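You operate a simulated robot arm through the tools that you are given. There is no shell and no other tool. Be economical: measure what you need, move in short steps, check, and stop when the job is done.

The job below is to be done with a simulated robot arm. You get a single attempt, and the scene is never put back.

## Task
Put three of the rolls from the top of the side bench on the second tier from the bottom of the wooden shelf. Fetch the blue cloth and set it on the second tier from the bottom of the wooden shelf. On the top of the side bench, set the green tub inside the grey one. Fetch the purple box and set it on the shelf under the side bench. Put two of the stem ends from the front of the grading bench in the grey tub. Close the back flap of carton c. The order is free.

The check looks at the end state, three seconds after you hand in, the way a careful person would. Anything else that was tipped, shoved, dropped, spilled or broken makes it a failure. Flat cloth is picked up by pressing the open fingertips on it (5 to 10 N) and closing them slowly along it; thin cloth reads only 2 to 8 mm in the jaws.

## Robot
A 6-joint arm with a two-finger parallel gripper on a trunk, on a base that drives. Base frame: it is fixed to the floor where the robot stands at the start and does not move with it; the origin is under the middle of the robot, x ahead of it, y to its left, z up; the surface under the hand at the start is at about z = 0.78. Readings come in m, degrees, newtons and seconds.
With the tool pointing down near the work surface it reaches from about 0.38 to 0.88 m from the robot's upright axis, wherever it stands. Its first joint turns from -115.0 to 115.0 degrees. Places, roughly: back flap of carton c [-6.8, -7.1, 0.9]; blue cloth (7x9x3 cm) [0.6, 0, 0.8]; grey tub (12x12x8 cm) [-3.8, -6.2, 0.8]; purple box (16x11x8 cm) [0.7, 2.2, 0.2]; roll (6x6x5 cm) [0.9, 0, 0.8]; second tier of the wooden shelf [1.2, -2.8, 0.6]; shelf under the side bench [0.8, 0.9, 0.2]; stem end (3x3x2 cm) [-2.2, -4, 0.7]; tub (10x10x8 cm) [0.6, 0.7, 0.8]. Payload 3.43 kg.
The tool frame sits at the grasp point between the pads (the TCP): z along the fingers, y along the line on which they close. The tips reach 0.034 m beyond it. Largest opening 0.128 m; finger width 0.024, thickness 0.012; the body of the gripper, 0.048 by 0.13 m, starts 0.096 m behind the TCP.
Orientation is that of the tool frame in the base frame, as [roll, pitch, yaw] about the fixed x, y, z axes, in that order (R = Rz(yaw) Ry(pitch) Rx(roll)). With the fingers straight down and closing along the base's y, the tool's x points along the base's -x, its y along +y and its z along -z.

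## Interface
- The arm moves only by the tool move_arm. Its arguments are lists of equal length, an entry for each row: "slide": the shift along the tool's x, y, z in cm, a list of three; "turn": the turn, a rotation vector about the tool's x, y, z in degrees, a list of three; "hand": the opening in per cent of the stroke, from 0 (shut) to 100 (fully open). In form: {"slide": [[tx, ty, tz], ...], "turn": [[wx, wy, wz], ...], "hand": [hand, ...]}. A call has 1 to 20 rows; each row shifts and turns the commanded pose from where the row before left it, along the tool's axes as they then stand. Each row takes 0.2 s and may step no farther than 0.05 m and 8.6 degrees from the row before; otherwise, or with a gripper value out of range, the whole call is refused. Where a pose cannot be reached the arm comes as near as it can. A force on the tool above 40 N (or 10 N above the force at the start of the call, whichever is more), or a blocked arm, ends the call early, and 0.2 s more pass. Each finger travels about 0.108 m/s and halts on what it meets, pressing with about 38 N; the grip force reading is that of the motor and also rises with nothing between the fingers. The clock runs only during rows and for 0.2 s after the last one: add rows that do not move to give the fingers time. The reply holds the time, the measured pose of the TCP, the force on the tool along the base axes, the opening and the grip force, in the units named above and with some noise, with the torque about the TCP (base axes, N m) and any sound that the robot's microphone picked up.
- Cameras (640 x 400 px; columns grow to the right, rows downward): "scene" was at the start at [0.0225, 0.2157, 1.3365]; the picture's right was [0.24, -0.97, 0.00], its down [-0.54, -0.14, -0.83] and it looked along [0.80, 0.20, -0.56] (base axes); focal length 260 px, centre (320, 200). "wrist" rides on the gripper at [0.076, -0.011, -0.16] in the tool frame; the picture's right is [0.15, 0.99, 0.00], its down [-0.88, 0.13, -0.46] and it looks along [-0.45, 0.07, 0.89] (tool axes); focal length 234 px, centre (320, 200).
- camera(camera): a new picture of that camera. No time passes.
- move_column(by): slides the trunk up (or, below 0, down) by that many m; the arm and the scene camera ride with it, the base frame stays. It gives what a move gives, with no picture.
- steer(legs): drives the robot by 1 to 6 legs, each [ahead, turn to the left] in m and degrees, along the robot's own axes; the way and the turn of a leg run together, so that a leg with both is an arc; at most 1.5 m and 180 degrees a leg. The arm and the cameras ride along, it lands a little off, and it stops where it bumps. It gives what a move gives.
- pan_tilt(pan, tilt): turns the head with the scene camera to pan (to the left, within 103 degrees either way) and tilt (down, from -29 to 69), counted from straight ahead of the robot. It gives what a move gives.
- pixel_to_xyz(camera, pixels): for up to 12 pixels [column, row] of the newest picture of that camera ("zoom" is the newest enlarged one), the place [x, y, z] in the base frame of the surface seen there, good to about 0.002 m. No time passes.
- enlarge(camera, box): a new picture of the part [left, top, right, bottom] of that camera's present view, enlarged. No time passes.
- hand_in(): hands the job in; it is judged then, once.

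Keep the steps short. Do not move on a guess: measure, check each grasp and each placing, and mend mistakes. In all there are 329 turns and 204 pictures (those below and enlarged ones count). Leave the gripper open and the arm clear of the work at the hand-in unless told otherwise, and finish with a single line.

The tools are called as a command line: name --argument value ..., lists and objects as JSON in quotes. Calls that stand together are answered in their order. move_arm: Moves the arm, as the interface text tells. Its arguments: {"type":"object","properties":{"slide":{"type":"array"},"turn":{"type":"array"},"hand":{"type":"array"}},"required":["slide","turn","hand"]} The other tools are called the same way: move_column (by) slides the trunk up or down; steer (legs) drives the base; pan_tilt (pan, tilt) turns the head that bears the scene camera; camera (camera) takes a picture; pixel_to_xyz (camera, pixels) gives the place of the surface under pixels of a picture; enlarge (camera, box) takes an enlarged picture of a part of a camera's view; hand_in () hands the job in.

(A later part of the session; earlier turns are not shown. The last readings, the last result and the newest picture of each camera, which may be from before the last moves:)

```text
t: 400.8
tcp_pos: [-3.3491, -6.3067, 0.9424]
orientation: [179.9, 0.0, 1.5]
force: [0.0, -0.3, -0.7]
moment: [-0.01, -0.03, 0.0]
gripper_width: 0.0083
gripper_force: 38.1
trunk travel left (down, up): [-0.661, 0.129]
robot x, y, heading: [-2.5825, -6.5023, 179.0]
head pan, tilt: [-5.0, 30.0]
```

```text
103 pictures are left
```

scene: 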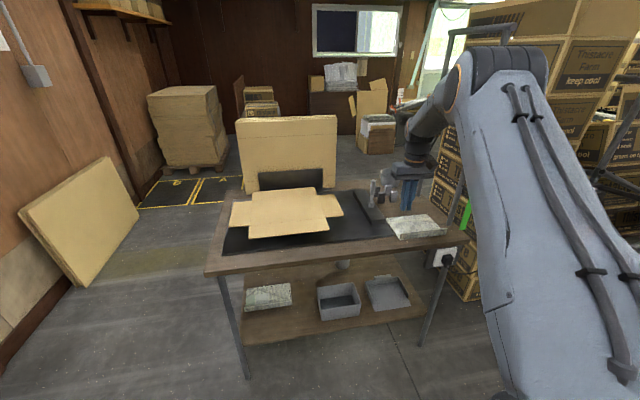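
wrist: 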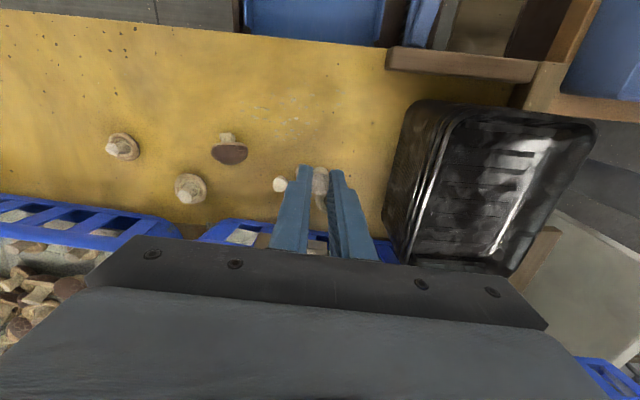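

camera --camera "wrist"

enlarge --camera "scene" --box '[340, 130, 480, 240]'

```text
102 pictures are left
```

wrist: 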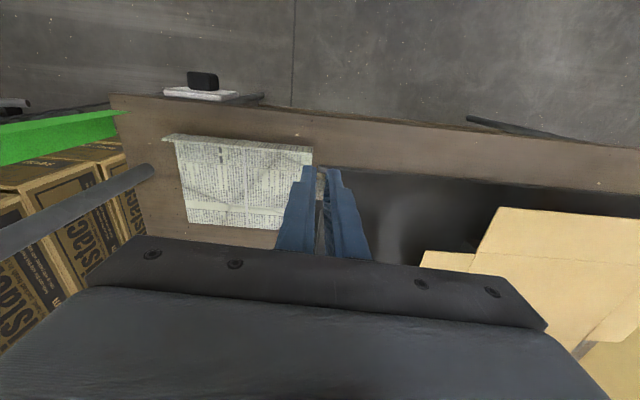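

```text
3.64 times, centred on (410, 185) of scene
```

zoom: 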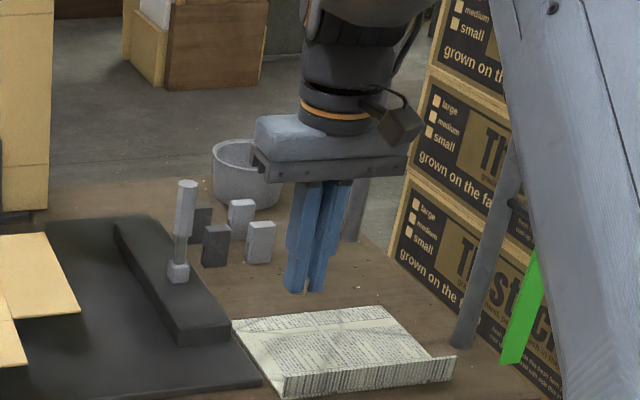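

pixel_to_xyz --camera "zoom" --pixels '[[215, 155], [245, 165], [230, 145], [245, 195], [225, 172], [240, 205], [262, 228], [215, 232], [353, 230], [468, 340], [185, 185]]'

```text
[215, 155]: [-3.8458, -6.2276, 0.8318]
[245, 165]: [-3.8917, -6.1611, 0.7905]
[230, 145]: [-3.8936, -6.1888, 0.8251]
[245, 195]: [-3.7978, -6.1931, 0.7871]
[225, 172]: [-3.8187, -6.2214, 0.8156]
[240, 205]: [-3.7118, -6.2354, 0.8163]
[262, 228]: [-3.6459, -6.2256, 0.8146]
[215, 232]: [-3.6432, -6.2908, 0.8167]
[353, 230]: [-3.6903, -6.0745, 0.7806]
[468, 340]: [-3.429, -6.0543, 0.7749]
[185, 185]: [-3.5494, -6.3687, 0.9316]
```

pixel_to_xyz --camera "scene" --pixels '[[500, 65], [540, 70], [480, 200], [560, 200], [440, 100], [620, 200], [450, 35], [470, 205]]'

```text
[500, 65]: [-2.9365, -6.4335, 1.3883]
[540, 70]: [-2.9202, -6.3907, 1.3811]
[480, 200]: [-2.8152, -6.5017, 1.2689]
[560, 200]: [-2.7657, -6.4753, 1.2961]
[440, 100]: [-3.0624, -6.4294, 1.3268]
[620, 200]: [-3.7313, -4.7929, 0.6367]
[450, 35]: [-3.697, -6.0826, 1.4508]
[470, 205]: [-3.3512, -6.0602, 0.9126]
```

The tub centre is ≈(-3.855,-6.175), rim z 0.83; a press stick tops at 0.93, so raise 8 cm and drive straight in.

move_column --by 0.09

steer --legs '[[0.46, 0]]'

camera --camera "scene"

camera --camera "wrist"

```text
t: 402.1
tcp_pos: [-3.3485, -6.3061, 1.0326]
orientation: [-180.0, 0.0, 1.5]
force: [0.3, -0.1, 0.0]
moment: [0.0, 0.03, 0.03]
gripper_width: 0.0079
gripper_force: 38.1
trunk travel left (down, up): [-0.751, 0.039]
robot x, y, heading: [-2.5825, -6.5079, 178.8]
head pan, tilt: [-5.0, 30.0]
```

```text
t: 404.8
tcp_pos: [-3.7988, -6.2889, 1.0324]
orientation: [180.0, 0.0, 0.9]
force: [0.0, 0.3, 0.8]
moment: [-0.03, -0.01, 0.04]
gripper_width: 0.008
gripper_force: 38.2
trunk travel left (down, up): [-0.751, 0.039]
robot x, y, heading: [-3.0314, -6.4924, 178.5]
head pan, tilt: [-5.0, 30.0]
```

```text
100 pictures are left
```

scene: 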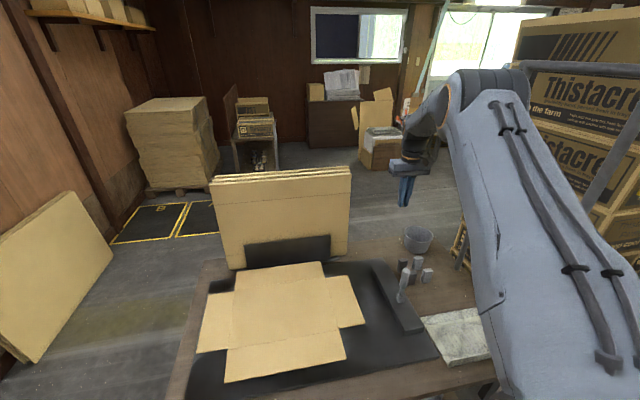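

```text
99 pictures are left
```

wrist: 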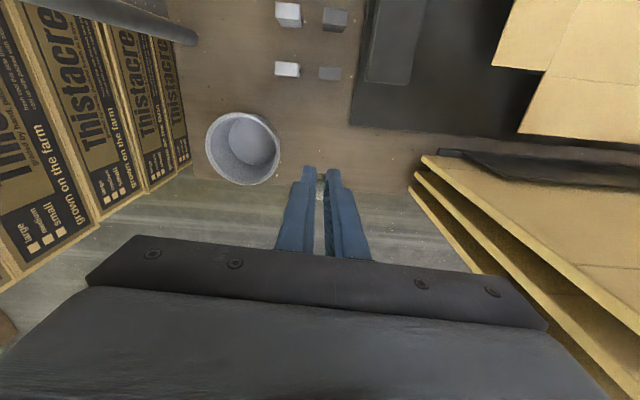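

Tub seen at wrist (243,148). Measure its rim.

pixel_to_xyz --camera "wrist" --pixels '[[208, 148], [280, 150], [243, 116], [243, 183], [247, 145]]'

pixel_to_xyz --camera "scene" --pixels '[[404, 232], [432, 234], [418, 228], [418, 240]]'

```text
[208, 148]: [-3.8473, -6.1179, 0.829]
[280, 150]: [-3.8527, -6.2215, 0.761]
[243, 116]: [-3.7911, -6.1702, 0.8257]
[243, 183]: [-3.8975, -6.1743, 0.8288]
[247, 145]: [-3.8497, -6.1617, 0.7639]
```

```text
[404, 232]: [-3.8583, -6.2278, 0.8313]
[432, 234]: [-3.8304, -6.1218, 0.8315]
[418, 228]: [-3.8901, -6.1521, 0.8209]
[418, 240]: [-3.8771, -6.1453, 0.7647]
```

Centre (-3.846,-6.172). Move over it, then descend to z 0.865.

move_arm --slide '[[-1.5, -3.92, 0], [-1.5, -3.92, 0], [-1.5, -3.92, 0], [0, 0, 0]]' --turn '[[0, 0, 0], [0, 0, 0], [0, 0, 0], [0, 0, 0]]' --hand '[0, 0, 0, 0]'

camera --camera "wrist"

```text
t: 405.8
tcp_pos: [-3.8284, -6.1876, 1.0312]
orientation: [179.8, 0.0, 0.9]
force: [-0.4, -0.5, 0.1]
moment: [-0.01, -0.02, 0.01]
gripper_width: 0.008
gripper_force: 38.7
out of reach, approached as far as the arm can: row 3
trunk travel left (down, up): [-0.751, 0.039]
robot x, y, heading: [-3.0315, -6.4969, 178.6]
head pan, tilt: [-5.0, 30.0]
```

```text
98 pictures are left
```

wrist: 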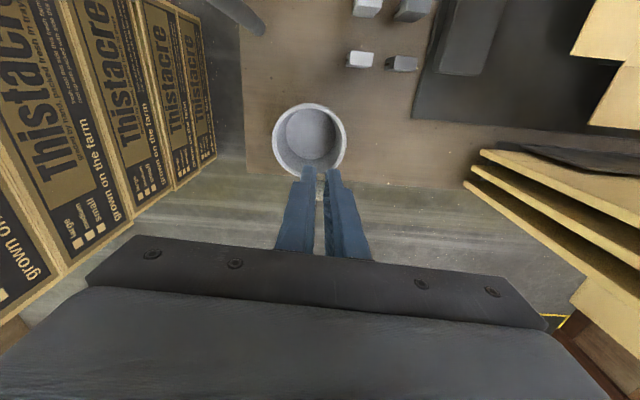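

Drive 2 cm more and lower with the trunk.

steer --legs '[[0.018, -0.8]]'

move_column --by -0.15

camera --camera "wrist"

```text
t: 406.6
tcp_pos: [-3.8424, -6.1746, 1.0327]
orientation: [-180.0, 0.0, 0.2]
force: [0.3, 0.2, -1.1]
moment: [0.0, 0.06, 0.01]
gripper_width: 0.0082
gripper_force: 37.8
trunk travel left (down, up): [-0.751, 0.039]
robot x, y, heading: [-3.0485, -6.4938, 177.4]
head pan, tilt: [-5.0, 30.0]
```

```text
t: 408.3
tcp_pos: [-3.8425, -6.174, 0.8814]
orientation: [179.9, 0.1, 0.1]
force: [0.1, -0.2, -0.2]
moment: [-0.03, 0.04, 0.03]
gripper_width: 0.0078
gripper_force: 37.6
trunk travel left (down, up): [-0.601, 0.189]
robot x, y, heading: [-3.0527, -6.4898, 177.4]
head pan, tilt: [-5.0, 30.0]
```

```text
97 pictures are left
```

wrist: 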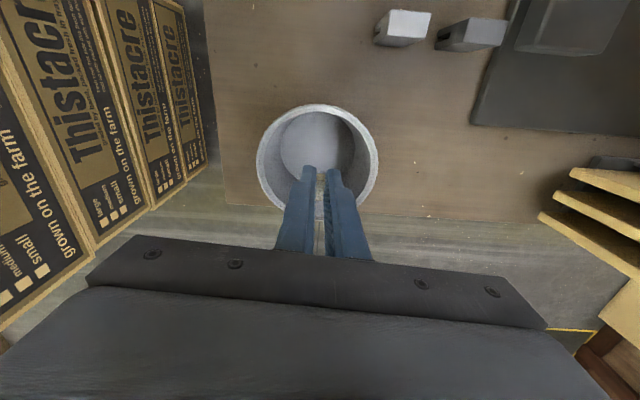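

move_column --by -0.055

move_arm --slide '[[0, 0, 0], [0, 0, 0], [0, 0, 0], [0, 0, 0]]' --turn '[[0, 0, 0], [0, 0, 0], [0, 0, 0], [0, 0, 0]]' --hand '[15, 27, 27, 27]'

enlarge --camera "wrist" --box '[220, 70, 420, 235]'

```text
t: 409.3
tcp_pos: [-3.8413, -6.1755, 0.8267]
orientation: [180.0, 0.0, 0.1]
force: [0.3, 0.3, 0.8]
moment: [0.0, -0.03, 0.0]
gripper_width: 0.0081
gripper_force: 37.8
trunk travel left (down, up): [-0.546, 0.244]
robot x, y, heading: [-3.0519, -6.4946, 177.4]
head pan, tilt: [-5.0, 30.0]
```

```text
t: 410.3
tcp_pos: [-3.8431, -6.1744, 0.8262]
orientation: [180.0, 0.1, 0.1]
force: [0.6, -0.2, -0.3]
moment: [-0.02, 0.03, 0.01]
gripper_width: 0.0346
gripper_force: 0.0
trunk travel left (down, up): [-0.546, 0.244]
robot x, y, heading: [-3.0524, -6.4919, 177.5]
head pan, tilt: [-5.0, 30.0]
```

```text
2.42 times, centred on (320, 152) of wrist
```

zoom: 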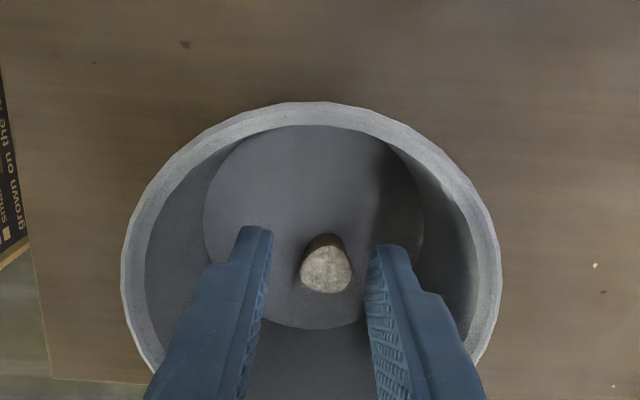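

First stub is in the tub. Raise and back out; then look for carton c while here.

move_column --by 0.21

steer --legs '[[-0.6, 0]]'

pan_tilt --pan 12 --tilt 12

enlarge --camera "scene" --box '[80, 60, 500, 320]'

```text
t: 412.5
tcp_pos: [-3.8419, -6.1768, 1.0375]
orientation: [-180.0, 0.0, 0.1]
force: [-0.8, -0.4, -0.4]
moment: [-0.07, -0.03, 0.01]
gripper_width: 0.0347
gripper_force: 0.1
trunk travel left (down, up): [-0.756, 0.034]
robot x, y, heading: [-3.0508, -6.4925, 177.5]
head pan, tilt: [-5.0, 30.0]
```

```text
t: 415.9
tcp_pos: [-3.2398, -6.2098, 1.0364]
orientation: [-179.9, 0.1, 1.2]
force: [-0.3, 0.7, -0.4]
moment: [-0.04, -0.01, 0.02]
gripper_width: 0.0349
gripper_force: 0.1
trunk travel left (down, up): [-0.756, 0.034]
robot x, y, heading: [-2.4452, -6.5126, 178.4]
head pan, tilt: [-5.0, 30.0]
```

```text
t: 416.8
tcp_pos: [-3.2393, -6.2112, 1.0378]
orientation: [180.0, 0.0, 1.1]
force: [-0.1, 0.0, 0.0]
moment: [0.01, -0.01, 0.0]
gripper_width: 0.0344
gripper_force: 0.1
trunk travel left (down, up): [-0.756, 0.034]
robot x, y, heading: [-2.4441, -6.5172, 178.5]
head pan, tilt: [12.0, 12.0]
```

```text
1.52 times, centred on (290, 190) of scene
```

zoom: 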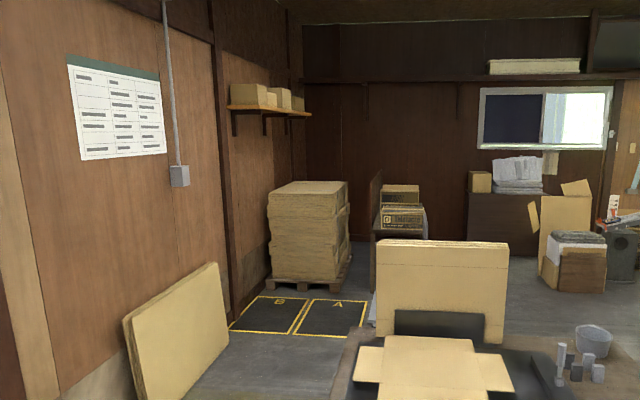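

pixel_to_xyz --camera "zoom" --pixels '[[400, 192], [400, 215], [380, 250], [300, 200], [310, 270], [560, 215], [590, 270], [400, 245], [300, 315], [180, 330], [440, 245], [495, 230]]'

enlarge --camera "scene" --box '[310, 150, 380, 230]'

```text
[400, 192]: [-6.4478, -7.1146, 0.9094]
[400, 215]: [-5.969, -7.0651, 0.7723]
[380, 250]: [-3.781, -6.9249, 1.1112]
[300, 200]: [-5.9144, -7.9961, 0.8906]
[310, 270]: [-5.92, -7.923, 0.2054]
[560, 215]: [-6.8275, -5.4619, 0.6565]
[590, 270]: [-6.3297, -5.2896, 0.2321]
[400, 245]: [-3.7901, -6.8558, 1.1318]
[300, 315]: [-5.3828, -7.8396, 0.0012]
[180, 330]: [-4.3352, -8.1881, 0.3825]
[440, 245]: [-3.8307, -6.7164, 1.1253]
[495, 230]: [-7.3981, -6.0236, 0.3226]
```

```text
5.00 times, centred on (345, 190) of scene
```

zoom: 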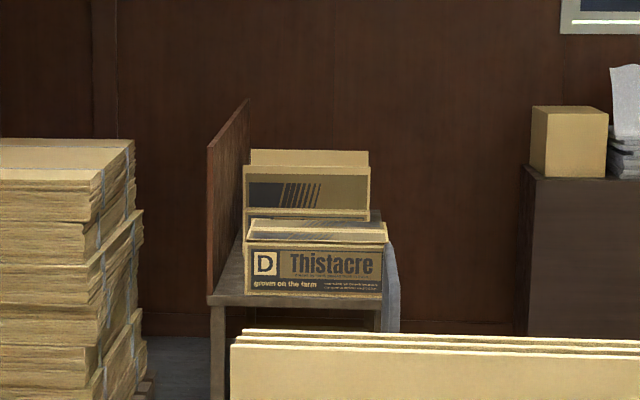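

Carton c is behind D on a table along the left; reach it from its +y side. I'll retract the arm and look at the passage to the left of this table.

move_arm --slide '[[3.1, 3.75, 0], [3.1, 3.75, 0], [3.1, 3.75, 0], [3.1, 3.75, 0], [3.1, 3.75, 0], [3.1, 3.75, 0], [3.1, 3.75, 0], [3.1, 3.75, 0]]' --turn '[[0, 0, 0], [0, 0, 0], [0, 0, 0], [0, 0, 0], [0, 0, 0], [0, 0, 0], [0, 0, 0], [0, 0, 0]]' --hand '[27, 20, 10, 0, 0, 0, 0, 0]'

pan_tilt --pan 55 --tilt 35

camera --camera "scene"

```text
t: 418.6
tcp_pos: [-3.2696, -6.3258, 1.0625]
orientation: [179.8, -0.1, 1.1]
force: [0.4, -0.3, -0.3]
moment: [-0.03, 0.0, 0.01]
gripper_width: 0.0
gripper_force: 33.5
out of reach, approached as far as the arm can: row 1, 2, 3, 4, 5, 6, 7, 8
trunk travel left (down, up): [-0.756, 0.034]
robot x, y, heading: [-2.4445, -6.5158, 178.5]
head pan, tilt: [12.0, 12.0]
```

```text
t: 419.6
tcp_pos: [-3.2705, -6.3257, 1.0617]
orientation: [180.0, -0.1, 1.2]
force: [-0.8, 0.0, 0.5]
moment: [0.03, -0.01, 0.02]
gripper_width: 0.0
gripper_force: 33.6
trunk travel left (down, up): [-0.756, 0.034]
robot x, y, heading: [-2.4413, -6.5131, 178.5]
head pan, tilt: [55.0, 35.0]
```

```text
93 pictures are left
```

scene: 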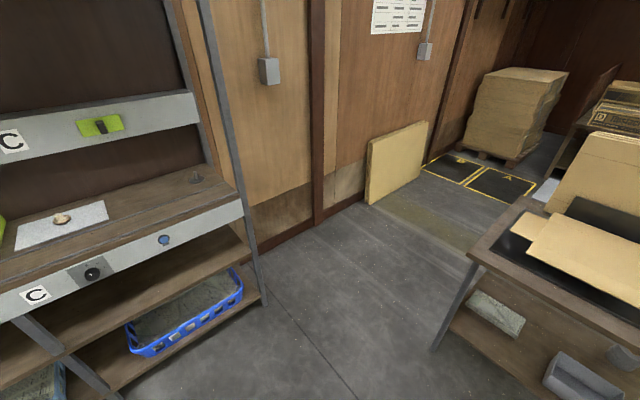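

pixel_to_xyz --camera "scene" --pixels '[[262, 300], [235, 195], [440, 345], [478, 265], [370, 200], [425, 165], [510, 165], [600, 160], [570, 130], [545, 190], [260, 245], [330, 250]]'

move_arm --slide '[[2, 0, 0], [2, 0, 0], [2, 0, 0]]' --turn '[[0, 0, 0], [0, 0, 0], [0, 0, 0]]' --hand '[0, 0, 0]'

```text
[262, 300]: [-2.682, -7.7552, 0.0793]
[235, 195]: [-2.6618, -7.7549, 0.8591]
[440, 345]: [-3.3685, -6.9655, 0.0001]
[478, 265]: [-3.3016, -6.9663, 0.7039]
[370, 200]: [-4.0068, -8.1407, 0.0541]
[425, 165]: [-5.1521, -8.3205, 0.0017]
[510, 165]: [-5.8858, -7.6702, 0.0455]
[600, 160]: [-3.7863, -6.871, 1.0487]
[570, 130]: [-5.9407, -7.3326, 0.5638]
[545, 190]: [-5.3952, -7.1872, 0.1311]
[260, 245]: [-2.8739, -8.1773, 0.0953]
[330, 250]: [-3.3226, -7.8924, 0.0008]
```

```text
t: 420.4
tcp_pos: [-3.2662, -6.3138, 1.0665]
orientation: [180.0, -0.1, 1.2]
force: [0.7, 0.0, 0.0]
moment: [0.01, -0.01, 0.0]
gripper_width: 0.0
gripper_force: 33.2
out of reach, approached as far as the arm can: row 1, 2, 3
trunk travel left (down, up): [-0.756, 0.034]
robot x, y, heading: [-2.4444, -6.5129, 178.6]
head pan, tilt: [55.0, 35.0]
```

Arm seems stuck at a limit; try lowering the hand a little and then retracting.

move_arm --slide '[[0, 0, 3], [0, 0, 3], [0, 0, 3], [2, 0, 0], [2, 0, 0], [2, 0, 0]]' --turn '[[0, 0, 0], [0, 0, 0], [0, 0, 0], [0, 0, 0], [0, 0, 0], [0, 0, 0]]' --hand '[0, 0, 0, 0, 0, 0]'

```text
t: 421.9
tcp_pos: [-3.2673, -6.2997, 0.975]
orientation: [179.9, -0.2, 1.2]
force: [0.4, -0.8, 0.8]
moment: [0.01, 0.0, 0.01]
gripper_width: 0.0001
gripper_force: 32.6
out of reach, approached as far as the arm can: row 4, 5, 6
trunk travel left (down, up): [-0.756, 0.034]
robot x, y, heading: [-2.4438, -6.51, 178.4]
head pan, tilt: [55.0, 35.0]
```

move_arm --slide '[[0, 3, 0], [0, 3, 0], [0, 3, 0], [0, 3, 0], [0, 3, 0], [0, 3, 0]]' --turn '[[0, 0, 0], [0, 0, 0], [0, 0, 0], [0, 0, 0], [0, 0, 0], [0, 0, 0]]' --hand '[0, 0, 0, 0, 0, 0]'

move_arm --slide '[[2, 0, 0], [2, 0, 0], [2, 0, 0]]' --turn '[[0, 0, 0], [0, 0, 0], [0, 0, 0]]' --hand '[0, 0, 0]'

```text
t: 423.2
tcp_pos: [-3.2934, -6.4749, 0.9761]
orientation: [-180.0, -0.1, 1.2]
force: [0.1, 0.5, 0.6]
moment: [-0.05, 0.0, 0.01]
gripper_width: 0.0002
gripper_force: 32.8
out of reach, approached as far as the arm can: row 1, 2, 3, 4, 5, 6
trunk travel left (down, up): [-0.756, 0.034]
robot x, y, heading: [-2.4522, -6.5141, 178.6]
head pan, tilt: [55.0, 35.0]
```

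```text
t: 424.1
tcp_pos: [-3.2934, -6.4753, 0.9754]
orientation: [-179.9, -0.1, 1.2]
force: [0.8, 0.3, 1.2]
moment: [0.02, -0.03, -0.01]
gripper_width: 0.0
gripper_force: 32.8
out of reach, approached as far as the arm can: row 1, 2, 3
trunk travel left (down, up): [-0.756, 0.034]
robot x, y, heading: [-2.4502, -6.5119, 178.7]
head pan, tilt: [55.0, 35.0]
```

move_arm --slide '[[0, 0, 0], [0, 0, 0], [0, 0, 0], [2, 0, -1], [2, 0, -1], [2, 0, -1], [2, 0, -1]]' --turn '[[0, -7, 0], [0, -7, 0], [0, -7, 0], [0, 0, 0], [0, 0, 0], [0, 0, 0], [0, 0, 0]]' --hand '[0, 0, 0, 0, 0, 0, 0]'

pan_tilt --pan 0 --tilt 25

camera --camera "scene"

```text
t: 425.6
tcp_pos: [-3.3822, -6.4673, 0.9739]
orientation: [-180.0, 21.0, 1.2]
force: [0.6, 0.4, -0.2]
moment: [0.0, -0.05, -0.01]
gripper_width: 0.0
gripper_force: 32.8
out of reach, approached as far as the arm can: row 1, 2, 3, 4, 5, 6, 7
trunk travel left (down, up): [-0.756, 0.034]
robot x, y, heading: [-2.4432, -6.5137, 178.5]
head pan, tilt: [55.0, 35.0]
```

```text
t: 426.9
tcp_pos: [-3.383, -6.4685, 0.974]
orientation: [180.0, 20.9, 1.3]
force: [0.2, -0.1, -0.2]
moment: [-0.01, -0.02, 0.0]
gripper_width: 0.0
gripper_force: 32.7
trunk travel left (down, up): [-0.756, 0.034]
robot x, y, heading: [-2.4456, -6.5118, 178.7]
head pan, tilt: [0.0, 25.0]
```

```text
92 pictures are left
```

scene: 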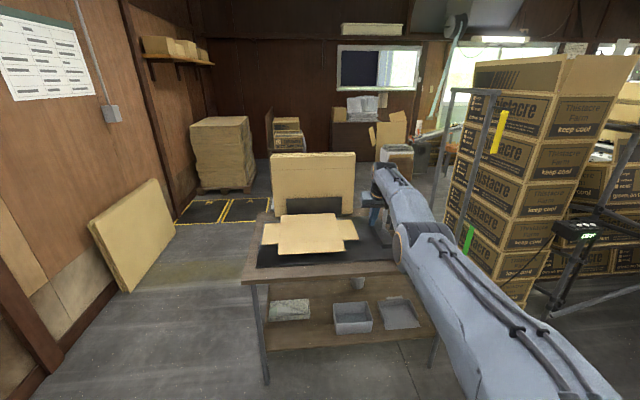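

pixel_to_xyz --camera "scene" --pixels '[[402, 240], [425, 255], [410, 210], [395, 185], [380, 175], [500, 320], [378, 195]]'

```text
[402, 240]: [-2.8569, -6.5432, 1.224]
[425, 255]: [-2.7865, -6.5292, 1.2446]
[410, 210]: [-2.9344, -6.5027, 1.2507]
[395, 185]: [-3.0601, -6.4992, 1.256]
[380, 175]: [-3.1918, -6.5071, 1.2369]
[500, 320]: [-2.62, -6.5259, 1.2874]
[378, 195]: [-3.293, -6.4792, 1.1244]
```

The elbow has gone through straight to the wrong side. Back away for room, then stretch the arm up and out to flip it back.

steer --legs '[[-0.6, 0]]'

move_arm --slide '[[-3, 0, 3], [-3, 0, 3], [-3, 0, 3], [-3, 0, 3], [-3, 0, 0], [-3, 0, 0], [4, 0, -2.5], [4, 0, -2.5], [4, 0, -2.5], [4, 0, -2.5], [4, 0, -2.5], [4, 0, -2.5], [4, 0, -2.5], [4, 0, -2.5]]' --turn '[[0, 0, 0], [0, 0, 0], [0, 0, 0], [0, 0, 0], [0, 0, 0], [0, 0, 0], [0, 0, 0], [0, 0, 0], [0, 0, 0], [0, 0, 0], [0, 0, 0], [0, 0, 0], [0, 0, 0], [0, 0, 0]]' --hand '[0, 0, 0, 0, 0, 0, 0, 0, 0, 0, 0, 0, 0, 0]'

camera --camera "scene"

```text
t: 430.3
tcp_pos: [-2.775, -6.4776, 0.9737]
orientation: [-179.9, 20.8, 0.7]
force: [0.5, 0.4, -0.3]
moment: [-0.03, 0.02, -0.02]
gripper_width: 0.0003
gripper_force: 32.7
trunk travel left (down, up): [-0.756, 0.034]
robot x, y, heading: [-1.84, -6.5305, 178.2]
head pan, tilt: [0.0, 25.0]
```

```text
t: 433.3
tcp_pos: [-2.7742, -6.4671, 1.0058]
orientation: [-179.9, 20.8, 0.8]
force: [-0.3, 0.6, 0.0]
moment: [0.05, 0.0, 0.02]
gripper_width: 0.0
gripper_force: 32.9
out of reach, approached as far as the arm can: row 1, 2, 3, 4, 5, 6, 7, 8, 9, 10, 11, 12, 13, 14
trunk travel left (down, up): [-0.756, 0.034]
robot x, y, heading: [-1.8419, -6.5307, 178.1]
head pan, tilt: [0.0, 25.0]
```

```text
91 pictures are left
```

scene: 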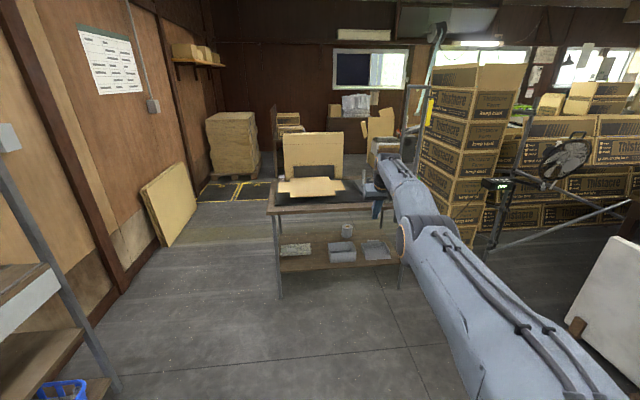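

Try sweeping down and inward together, so the elbow bends away from the straight singularity.

move_arm --slide '[[2.4, 0, 3.4], [2.4, 0, 3.4], [2.4, 0, 3.4], [2.4, 0, 3.4], [2.4, 0, 3.4], [2.4, 0, 3.4], [2.4, 0, 3.4], [2.4, 0, 3.4]]' --turn '[[0, 0, 0], [0, 0, 0], [0, 0, 0], [0, 0, 0], [0, 0, 0], [0, 0, 0], [0, 0, 0], [0, 0, 0]]' --hand '[0, 0, 0, 0, 0, 0, 0, 0]'

move_arm --slide '[[3, 0, -1], [3, 0, -1], [3, 0, -1]]' --turn '[[0, 0, 0], [0, 0, 0], [0, 0, 0]]' --hand '[0, 0, 0]'

```text
t: 435.1
tcp_pos: [-2.7137, -6.4644, 0.6875]
orientation: [-180.0, 21.0, 0.7]
force: [-0.2, -0.1, 1.0]
moment: [-0.03, -0.03, 0.02]
gripper_width: 0.0
gripper_force: 33.0
out of reach, approached as far as the arm can: row 1, 2, 3, 5, 8
trunk travel left (down, up): [-0.756, 0.034]
robot x, y, heading: [-1.8395, -6.5295, 178.3]
head pan, tilt: [0.0, 25.0]
```

```text
t: 435.9
tcp_pos: [-2.6183, -6.4619, 0.6856]
orientation: [-179.9, 21.4, 0.7]
force: [-1.4, -0.4, 1.4]
moment: [0.0, -0.16, -0.02]
gripper_width: 0.0
gripper_force: 32.8
out of reach, approached as far as the arm can: row 1
trunk travel left (down, up): [-0.756, 0.034]
robot x, y, heading: [-1.84, -6.5283, 177.8]
head pan, tilt: [0.0, 25.0]
```

Escaped. Now lift and retract to a compact upright pose.

move_arm --slide '[[1.2, 0, -4.1], [1.2, 0, -4.1], [1.2, 0, -4.1], [1.4, 0, -4.1], [1.6, 0, -4.1], [1.8, 0, -4.1], [2, 0, -4.1]]' --turn '[[0, 3, 0], [0, 3, 0], [0, 3, 0], [0, 3, 0], [0, 3, 0], [0, 3, 0], [0, 3, 0]]' --hand '[0, 0, 0, 0, 0, 0, 0]'

camera --camera "scene"

```text
t: 437.5
tcp_pos: [-2.4572, -6.4581, 0.9438]
orientation: [-180.0, 0.0, 0.6]
force: [-0.2, -0.2, -0.6]
moment: [-0.02, -0.02, 0.01]
gripper_width: 0.0
gripper_force: 33.1
trunk travel left (down, up): [-0.756, 0.034]
robot x, y, heading: [-1.8411, -6.5323, 178.0]
head pan, tilt: [0.0, 25.0]
```

```text
90 pictures are left
```

scene: 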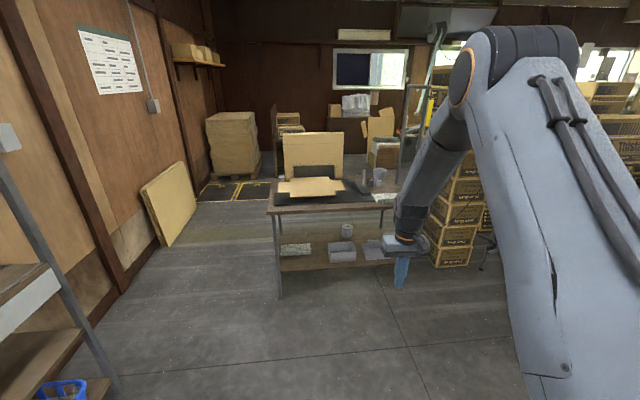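

Drive through the passage left of this table.

steer --legs '[[0, 38], [1.5, 0], [0, -36], [1.35, 0]]'

pan_tilt --pan -10 --tilt 20

camera --camera "scene"

```text
t: 454.7
tcp_pos: [-5.0004, -7.2382, 0.9431]
orientation: [180.0, 0.0, 0.0]
force: [-0.9, -0.6, -0.1]
moment: [0.0, -0.01, -0.01]
gripper_width: 0.0
gripper_force: 32.6
trunk travel left (down, up): [-0.756, 0.034]
robot x, y, heading: [-4.3838, -7.3208, 177.3]
head pan, tilt: [0.0, 25.0]
```

```text
t: 455.4
tcp_pos: [-5.0016, -7.2378, 0.9435]
orientation: [-180.0, -0.1, 0.1]
force: [0.9, -0.5, -0.2]
moment: [0.01, 0.03, -0.01]
gripper_width: 0.0
gripper_force: 33.2
trunk travel left (down, up): [-0.756, 0.034]
robot x, y, heading: [-4.3839, -7.318, 177.5]
head pan, tilt: [-10.0, 20.0]
```

```text
89 pictures are left
```

scene: 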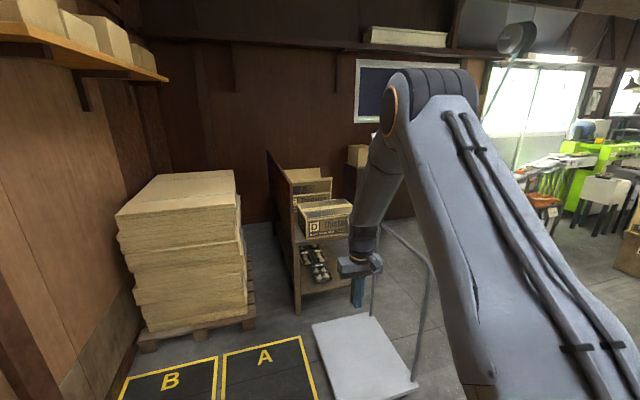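

A flat trolley stands ahead; measure it.

pixel_to_xyz --camera "scene" --pixels '[[312, 325], [350, 398], [415, 385], [372, 318], [430, 265], [375, 235], [298, 310], [345, 285], [340, 205], [265, 155], [300, 260], [380, 225]]'

enlarge --camera "scene" --box '[250, 130, 390, 320]'

```text
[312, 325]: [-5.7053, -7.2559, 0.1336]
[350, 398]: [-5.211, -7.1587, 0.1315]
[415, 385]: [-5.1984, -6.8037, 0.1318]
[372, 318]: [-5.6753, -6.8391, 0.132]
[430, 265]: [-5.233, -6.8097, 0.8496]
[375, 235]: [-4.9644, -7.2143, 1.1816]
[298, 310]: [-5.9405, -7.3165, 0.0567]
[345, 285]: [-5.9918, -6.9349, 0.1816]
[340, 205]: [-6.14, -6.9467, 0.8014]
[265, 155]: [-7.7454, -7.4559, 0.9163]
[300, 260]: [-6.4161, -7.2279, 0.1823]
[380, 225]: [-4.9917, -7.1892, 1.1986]
```

```text
2.11 times, centred on (320, 225) of scene
```

zoom: 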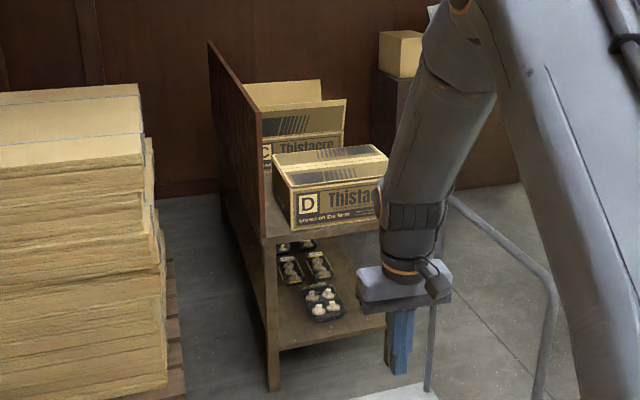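

Go round the trolley on the +y side, to about (-6.65,-6.1), then face -y.

steer --legs '[[0, -78.5], [1.22, 0], [0, 80], [1.05, 0]]'

pan_tilt --pan 25 --tilt 20

camera --camera "scene"

```text
t: 473.0
tcp_pos: [-6.276, -6.0851, 0.9441]
orientation: [180.0, 0.1, 2.0]
force: [-0.2, 0.7, 0.2]
moment: [0.01, 0.05, 0.0]
gripper_width: 0.0
gripper_force: 33.3
trunk travel left (down, up): [-0.756, 0.034]
robot x, y, heading: [-5.6589, -6.1466, 179.2]
head pan, tilt: [-10.0, 20.0]
```

```text
t: 474.0
tcp_pos: [-6.2764, -6.0858, 0.9433]
orientation: [180.0, 0.0, 2.1]
force: [0.1, 0.6, -0.7]
moment: [0.01, 0.0, 0.03]
gripper_width: 0.0003
gripper_force: 32.8
trunk travel left (down, up): [-0.756, 0.034]
robot x, y, heading: [-5.6615, -6.1443, 179.4]
head pan, tilt: [25.0, 20.0]
```

```text
87 pictures are left
```

scene: 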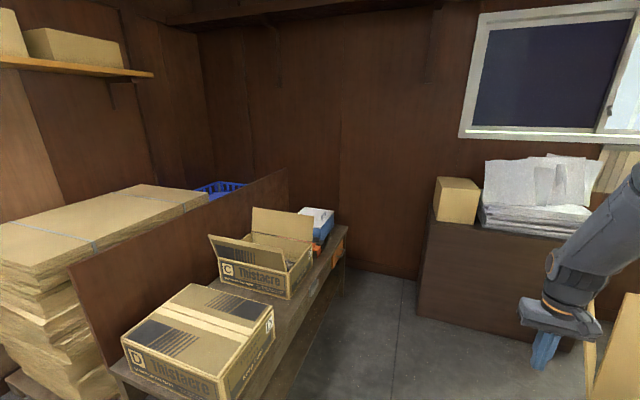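

enlarge --camera "scene" --box '[190, 190, 360, 310]'

pixel_to_xyz --camera "zoom" --pixels '[[235, 70], [455, 100], [70, 175], [240, 200], [105, 262], [365, 310], [455, 190], [440, 210], [300, 170], [340, 100], [550, 165], [380, 400]]'

```text
3.33 times, centred on (275, 250) of scene
```

zoom: 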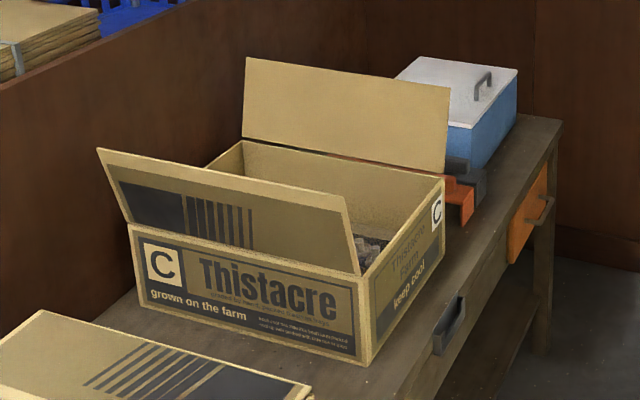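

```text
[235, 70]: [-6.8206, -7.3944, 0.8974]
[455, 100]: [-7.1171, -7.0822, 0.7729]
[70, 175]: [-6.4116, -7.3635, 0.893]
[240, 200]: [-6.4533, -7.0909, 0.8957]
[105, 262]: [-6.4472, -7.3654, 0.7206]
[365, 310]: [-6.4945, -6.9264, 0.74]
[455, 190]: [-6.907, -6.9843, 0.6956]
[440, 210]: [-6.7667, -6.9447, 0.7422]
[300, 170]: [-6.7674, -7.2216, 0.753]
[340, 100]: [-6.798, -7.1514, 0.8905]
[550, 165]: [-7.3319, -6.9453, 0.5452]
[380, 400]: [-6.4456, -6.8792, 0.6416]
```

Carton C's back flap stands at x≈-6.8, leaning back. I'll stand on its +y side facing -y; then push the flap over from behind.

steer --legs '[[1.1, 0], [0, 90]]'

pan_tilt --pan 0 --tilt 35

camera --camera "scene"

```text
t: 479.5
tcp_pos: [-7.3664, -6.0837, 0.9428]
orientation: [180.0, -0.6, 2.5]
force: [17.6, -0.4, 9.9]
moment: [0.05, 2.91, -0.03]
gripper_width: 0.0
gripper_force: 32.9
trunk travel left (down, up): [-0.756, 0.034]
robot x, y, heading: [-6.7531, -6.1376, 179.9]
head pan, tilt: [25.0, 20.0]
stopped in leg 1: the robot was blocked; the commanded pose is now the measured one
```

```text
t: 480.4
tcp_pos: [-7.3662, -6.0848, 0.942]
orientation: [179.9, -0.7, 2.6]
force: [24.7, -0.5, 10.2]
moment: [0.05, 3.82, -0.02]
gripper_width: 0.0
gripper_force: 33.3
trunk travel left (down, up): [-0.756, 0.034]
robot x, y, heading: [-6.7523, -6.1368, 180.1]
head pan, tilt: [0.0, 35.0]
```

```text
85 pictures are left
```

scene: 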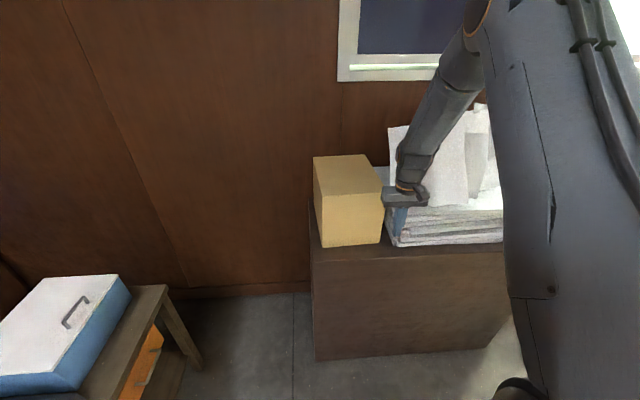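

The hand met the paper stack on the cabinet. Back off at once and inspect.

steer --legs '[[-0.15, 0]]'

camera --camera "scene"

```text
t: 481.8
tcp_pos: [-7.2179, -6.0811, 0.9413]
orientation: [179.8, -0.7, 2.0]
force: [-0.6, -0.2, -0.8]
moment: [-0.02, -0.01, 0.02]
gripper_width: 0.0
gripper_force: 32.9
trunk travel left (down, up): [-0.756, 0.034]
robot x, y, heading: [-6.6028, -6.1387, 179.4]
head pan, tilt: [0.0, 35.0]
```

```text
84 pictures are left
```

scene: 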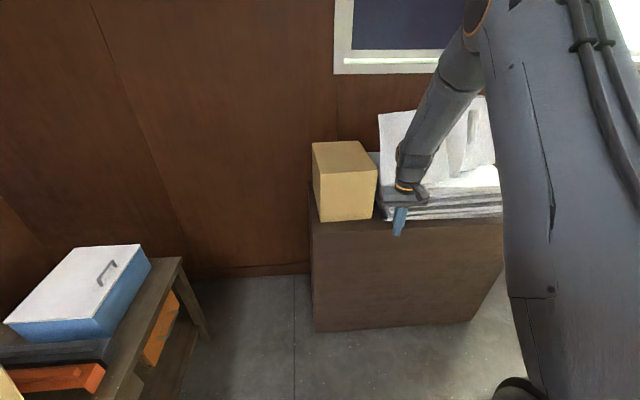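

Nothing appears displaced. Now turn left to face the carton table.

steer --legs '[[0, 90]]'

pan_tilt --pan -5 --tilt 40

camera --camera "scene"

camera --camera "wrist"

```text
t: 486.1
tcp_pos: [-6.6543, -6.7529, 0.9422]
orientation: [179.9, -0.7, 92.8]
force: [-0.2, 0.7, 0.4]
moment: [-0.01, -0.04, -0.02]
gripper_width: 0.0001
gripper_force: 32.7
trunk travel left (down, up): [-0.756, 0.034]
robot x, y, heading: [-6.6023, -6.1329, -90.0]
head pan, tilt: [0.0, 35.0]
```

```text
t: 486.7
tcp_pos: [-6.6551, -6.754, 0.9431]
orientation: [179.9, -0.7, 92.7]
force: [0.6, 1.0, -0.5]
moment: [0.01, 0.01, 0.0]
gripper_width: 0.0
gripper_force: 33.5
trunk travel left (down, up): [-0.756, 0.034]
robot x, y, heading: [-6.6027, -6.1386, -90.2]
head pan, tilt: [-5.0, 40.0]
```

```text
83 pictures are left
```

scene: 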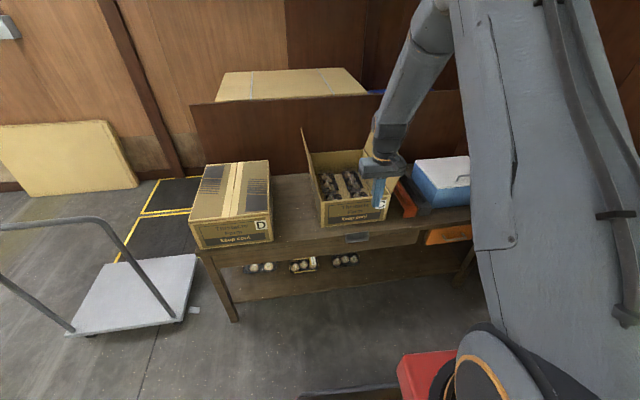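

```text
82 pictures are left
```

wrist: 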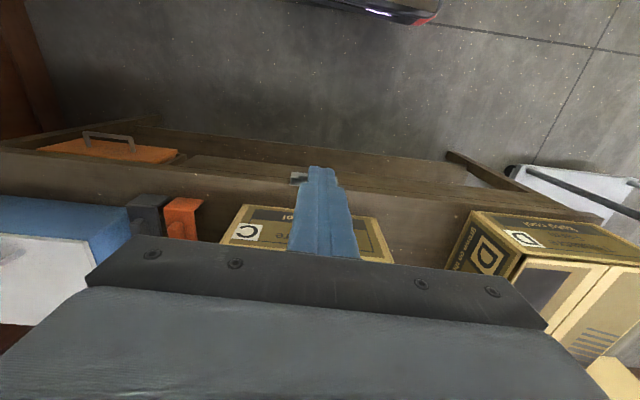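

Move the hand up and to the right so I can see the back flap.

move_arm --slide '[[0, -4.3, -2], [0, -4.3, -2], [0, -4.3, -2], [0, -4.3, -2], [0, -4.3, -2], [0, -4.3, -2]]' --turn '[[0, 0, 0], [0, 0, 0], [0, 0, 0], [0, 0, 0], [0, 0, 0], [0, 0, 0]]' --hand '[0, 0, 0, 0, 0, 0]'

enlarge --camera "scene" --box '[280, 110, 480, 260]'

```text
t: 488.1
tcp_pos: [-6.9121, -6.7663, 1.0616]
orientation: [179.9, -0.8, 92.7]
force: [0.7, 0.3, -0.4]
moment: [0.0, 0.03, 0.0]
gripper_width: 0.0002
gripper_force: 33.2
trunk travel left (down, up): [-0.756, 0.034]
robot x, y, heading: [-6.6004, -6.1418, -90.1]
head pan, tilt: [-5.0, 40.0]
```

```text
2.67 times, centred on (380, 185) of scene
```

zoom: 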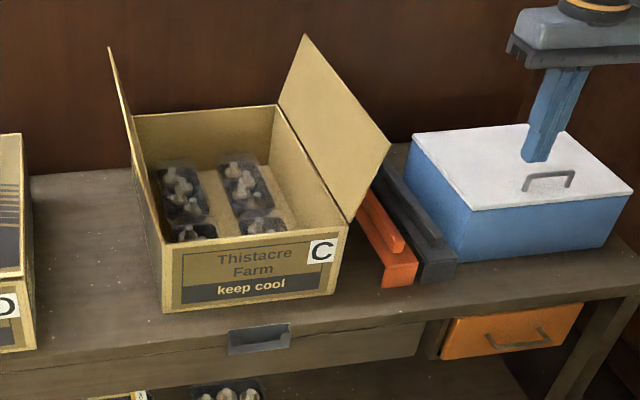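

pixel_to_xyz --camera "zoom" --pixels '[[347, 218], [276, 106], [388, 148], [306, 40], [340, 130], [165, 240], [138, 118], [112, 55], [335, 285], [430, 140], [405, 280], [240, 190]]'

```text
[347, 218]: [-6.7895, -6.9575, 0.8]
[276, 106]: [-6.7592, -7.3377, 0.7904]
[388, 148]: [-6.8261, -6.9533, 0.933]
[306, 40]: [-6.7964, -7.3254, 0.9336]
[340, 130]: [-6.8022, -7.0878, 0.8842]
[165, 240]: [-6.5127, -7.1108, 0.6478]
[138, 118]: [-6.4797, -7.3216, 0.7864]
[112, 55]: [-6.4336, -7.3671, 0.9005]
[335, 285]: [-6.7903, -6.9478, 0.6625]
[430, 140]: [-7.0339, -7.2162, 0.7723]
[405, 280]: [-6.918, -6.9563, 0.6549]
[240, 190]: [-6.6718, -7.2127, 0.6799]
```

Back flap: hinge at (-6.775, z 0.80), top at (-6.81, z 0.935), y -6.955…-7.33. Drive forward 0.36 so the hand is behind it at y≈-7.12 (height 1.06, clear).

steer --legs '[[0.36, 0]]'

camera --camera "scene"

camera --camera "wrist"

```text
t: 490.4
tcp_pos: [-6.9045, -7.128, 1.0616]
orientation: [179.9, -0.7, 93.1]
force: [0.6, -0.1, -0.3]
moment: [-0.02, -0.02, 0.02]
gripper_width: 0.0
gripper_force: 33.2
trunk travel left (down, up): [-0.756, 0.034]
robot x, y, heading: [-6.6024, -6.4983, -89.6]
head pan, tilt: [-5.0, 40.0]
```

```text
80 pictures are left
```

scene: 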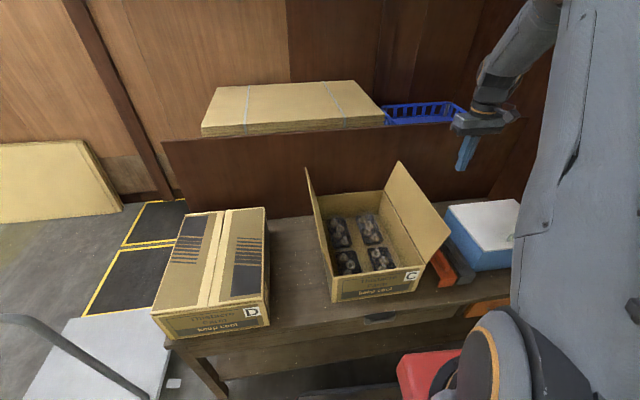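

```text
79 pictures are left
```

wrist: 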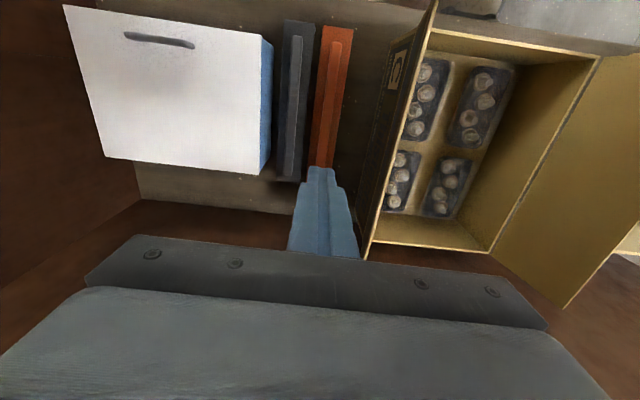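

Descend behind the flap to TCP z 0.895.

move_arm --slide '[[0, 0, 4.1], [0, 0, 4.1], [0, 0, 4.2], [0, 0, 4.2], [0, 0, 0]]' --turn '[[0, 0, 0], [0, 0, 0], [0, 0, 0], [0, 0, 0], [0, 0, 0]]' --hand '[0, 0, 0, 0, 0]'

camera --camera "wrist"

```text
t: 491.6
tcp_pos: [-6.9047, -7.1255, 0.8974]
orientation: [179.9, -0.7, 93.2]
force: [0.0, -0.3, -0.4]
moment: [0.01, 0.03, 0.0]
gripper_width: 0.0003
gripper_force: 33.6
trunk travel left (down, up): [-0.756, 0.034]
robot x, y, heading: [-6.5988, -6.4983, -89.3]
head pan, tilt: [-5.0, 40.0]
```

```text
78 pictures are left
```

wrist: 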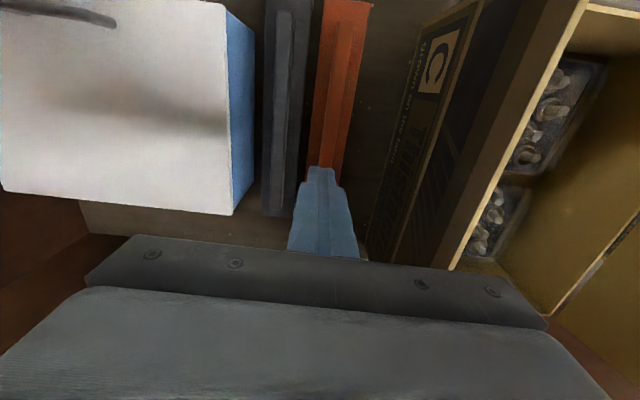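

Push the flap +x gently in small steps.

move_arm --slide '[[0, 1.5, 0], [0, 1.5, 0], [0, 1.5, 0], [0, 1.5, 0], [0, 1.5, 0], [0, 1.5, 0], [0, 1.5, 0], [0, 1.5, 0], [0, 1.5, 0], [0, 1.5, 0]]' --turn '[[0, 0, 0], [0, 0, 0], [0, 0, 0], [0, 0, 0], [0, 0, 0], [0, 0, 0], [0, 0, 0], [0, 0, 0], [0, 0, 0], [0, 0, 0]]' --hand '[0, 0, 0, 0, 0, 0, 0, 0, 0, 0]'

camera --camera "scene"

```text
t: 493.8
tcp_pos: [-6.7548, -7.1177, 0.8936]
orientation: [179.9, -0.6, 93.2]
force: [-0.9, -0.7, -0.2]
moment: [0.0, -0.03, 0.0]
gripper_width: 0.0003
gripper_force: 32.1
trunk travel left (down, up): [-0.756, 0.034]
robot x, y, heading: [-6.6034, -6.4951, -89.4]
head pan, tilt: [-5.0, 40.0]
```

```text
77 pictures are left
```

scene: 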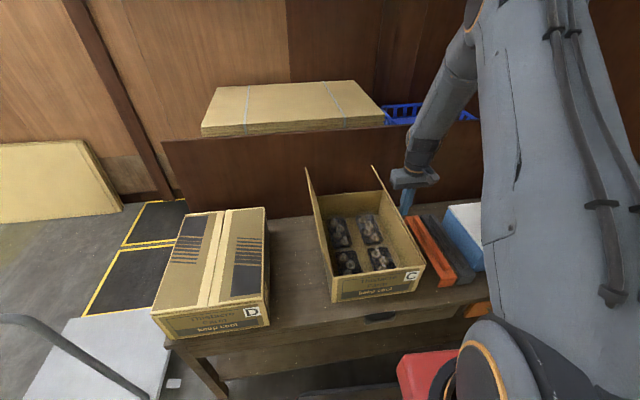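

Flap is near vertical with little force. Continue, then lower following the flap.

move_arm --slide '[[0, 1.5, 0], [0, 1.5, 0], [0, 1.5, 0], [0, 1.5, 0], [0, 1.5, 0], [0, 0.5, 1], [0, 0.3, 1], [0, 0.2, 1], [0, 0, 1]]' --turn '[[0, 0, 0], [0, 0, 0], [0, 0, 0], [0, 0, 0], [0, 0, 0], [0, 0, 0], [0, 0, 0], [0, 0, 0], [0, 0, 0]]' --hand '[0, 0, 0, 0, 0, 0, 0, 0, 0]'

camera --camera "scene"

```text
t: 495.8
tcp_pos: [-6.6698, -7.1114, 0.8555]
orientation: [179.9, -0.7, 93.3]
force: [-1.0, 0.0, -0.2]
moment: [-0.01, 0.02, 0.02]
gripper_width: 0.0002
gripper_force: 33.3
trunk travel left (down, up): [-0.756, 0.034]
robot x, y, heading: [-6.6006, -6.4935, -89.6]
head pan, tilt: [-5.0, 40.0]
```

```text
76 pictures are left
```

scene: 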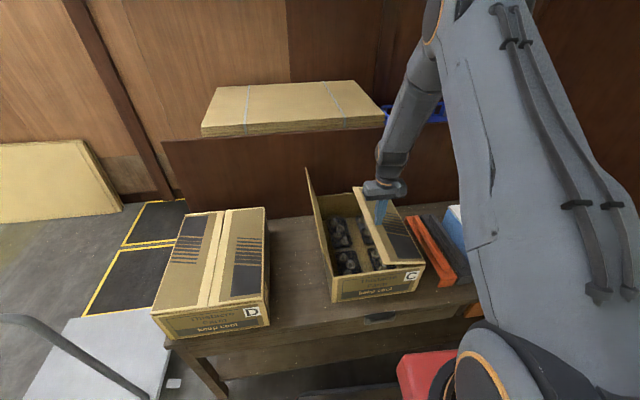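

Nearly flat. Lower 2.2 cm more.

move_arm --slide '[[0, 0, 0.8], [0, 0, 0.8], [0, 0, 0.6], [0, 0, 0]]' --turn '[[0, 0, 0], [0, 0, 0], [0, 0, 0], [0, 0, 0]]' --hand '[0, 0, 0, 0]'

enlarge --camera "scene" --box '[290, 160, 470, 310]'

pixel_to_xyz --camera "zoom" --pixels '[[440, 230], [380, 230], [310, 215], [345, 290], [300, 115], [260, 110], [400, 280]]'

```text
t: 496.8
tcp_pos: [-6.671, -7.1119, 0.8347]
orientation: [179.9, -0.6, 93.2]
force: [1.6, 2.4, 9.5]
moment: [0.0, -0.01, -0.02]
gripper_width: 0.0
gripper_force: 32.8
trunk travel left (down, up): [-0.756, 0.034]
robot x, y, heading: [-6.5987, -6.4936, -89.4]
head pan, tilt: [-5.0, 40.0]
```

```text
2.67 times, centred on (380, 235) of scene
```

zoom: 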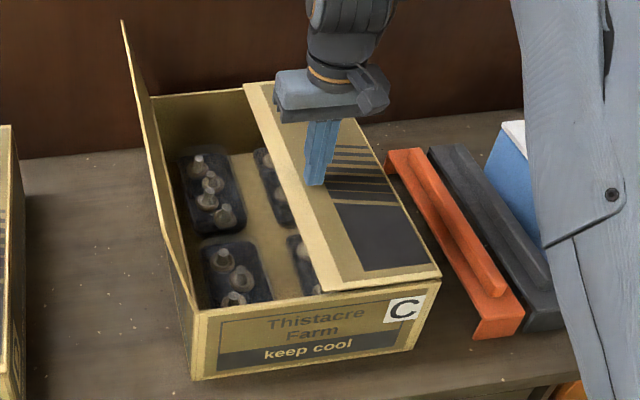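

```text
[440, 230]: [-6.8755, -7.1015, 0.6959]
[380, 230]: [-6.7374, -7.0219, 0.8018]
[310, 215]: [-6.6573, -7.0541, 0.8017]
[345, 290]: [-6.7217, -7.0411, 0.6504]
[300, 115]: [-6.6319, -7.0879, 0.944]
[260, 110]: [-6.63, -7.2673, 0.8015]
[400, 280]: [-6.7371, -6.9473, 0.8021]
```

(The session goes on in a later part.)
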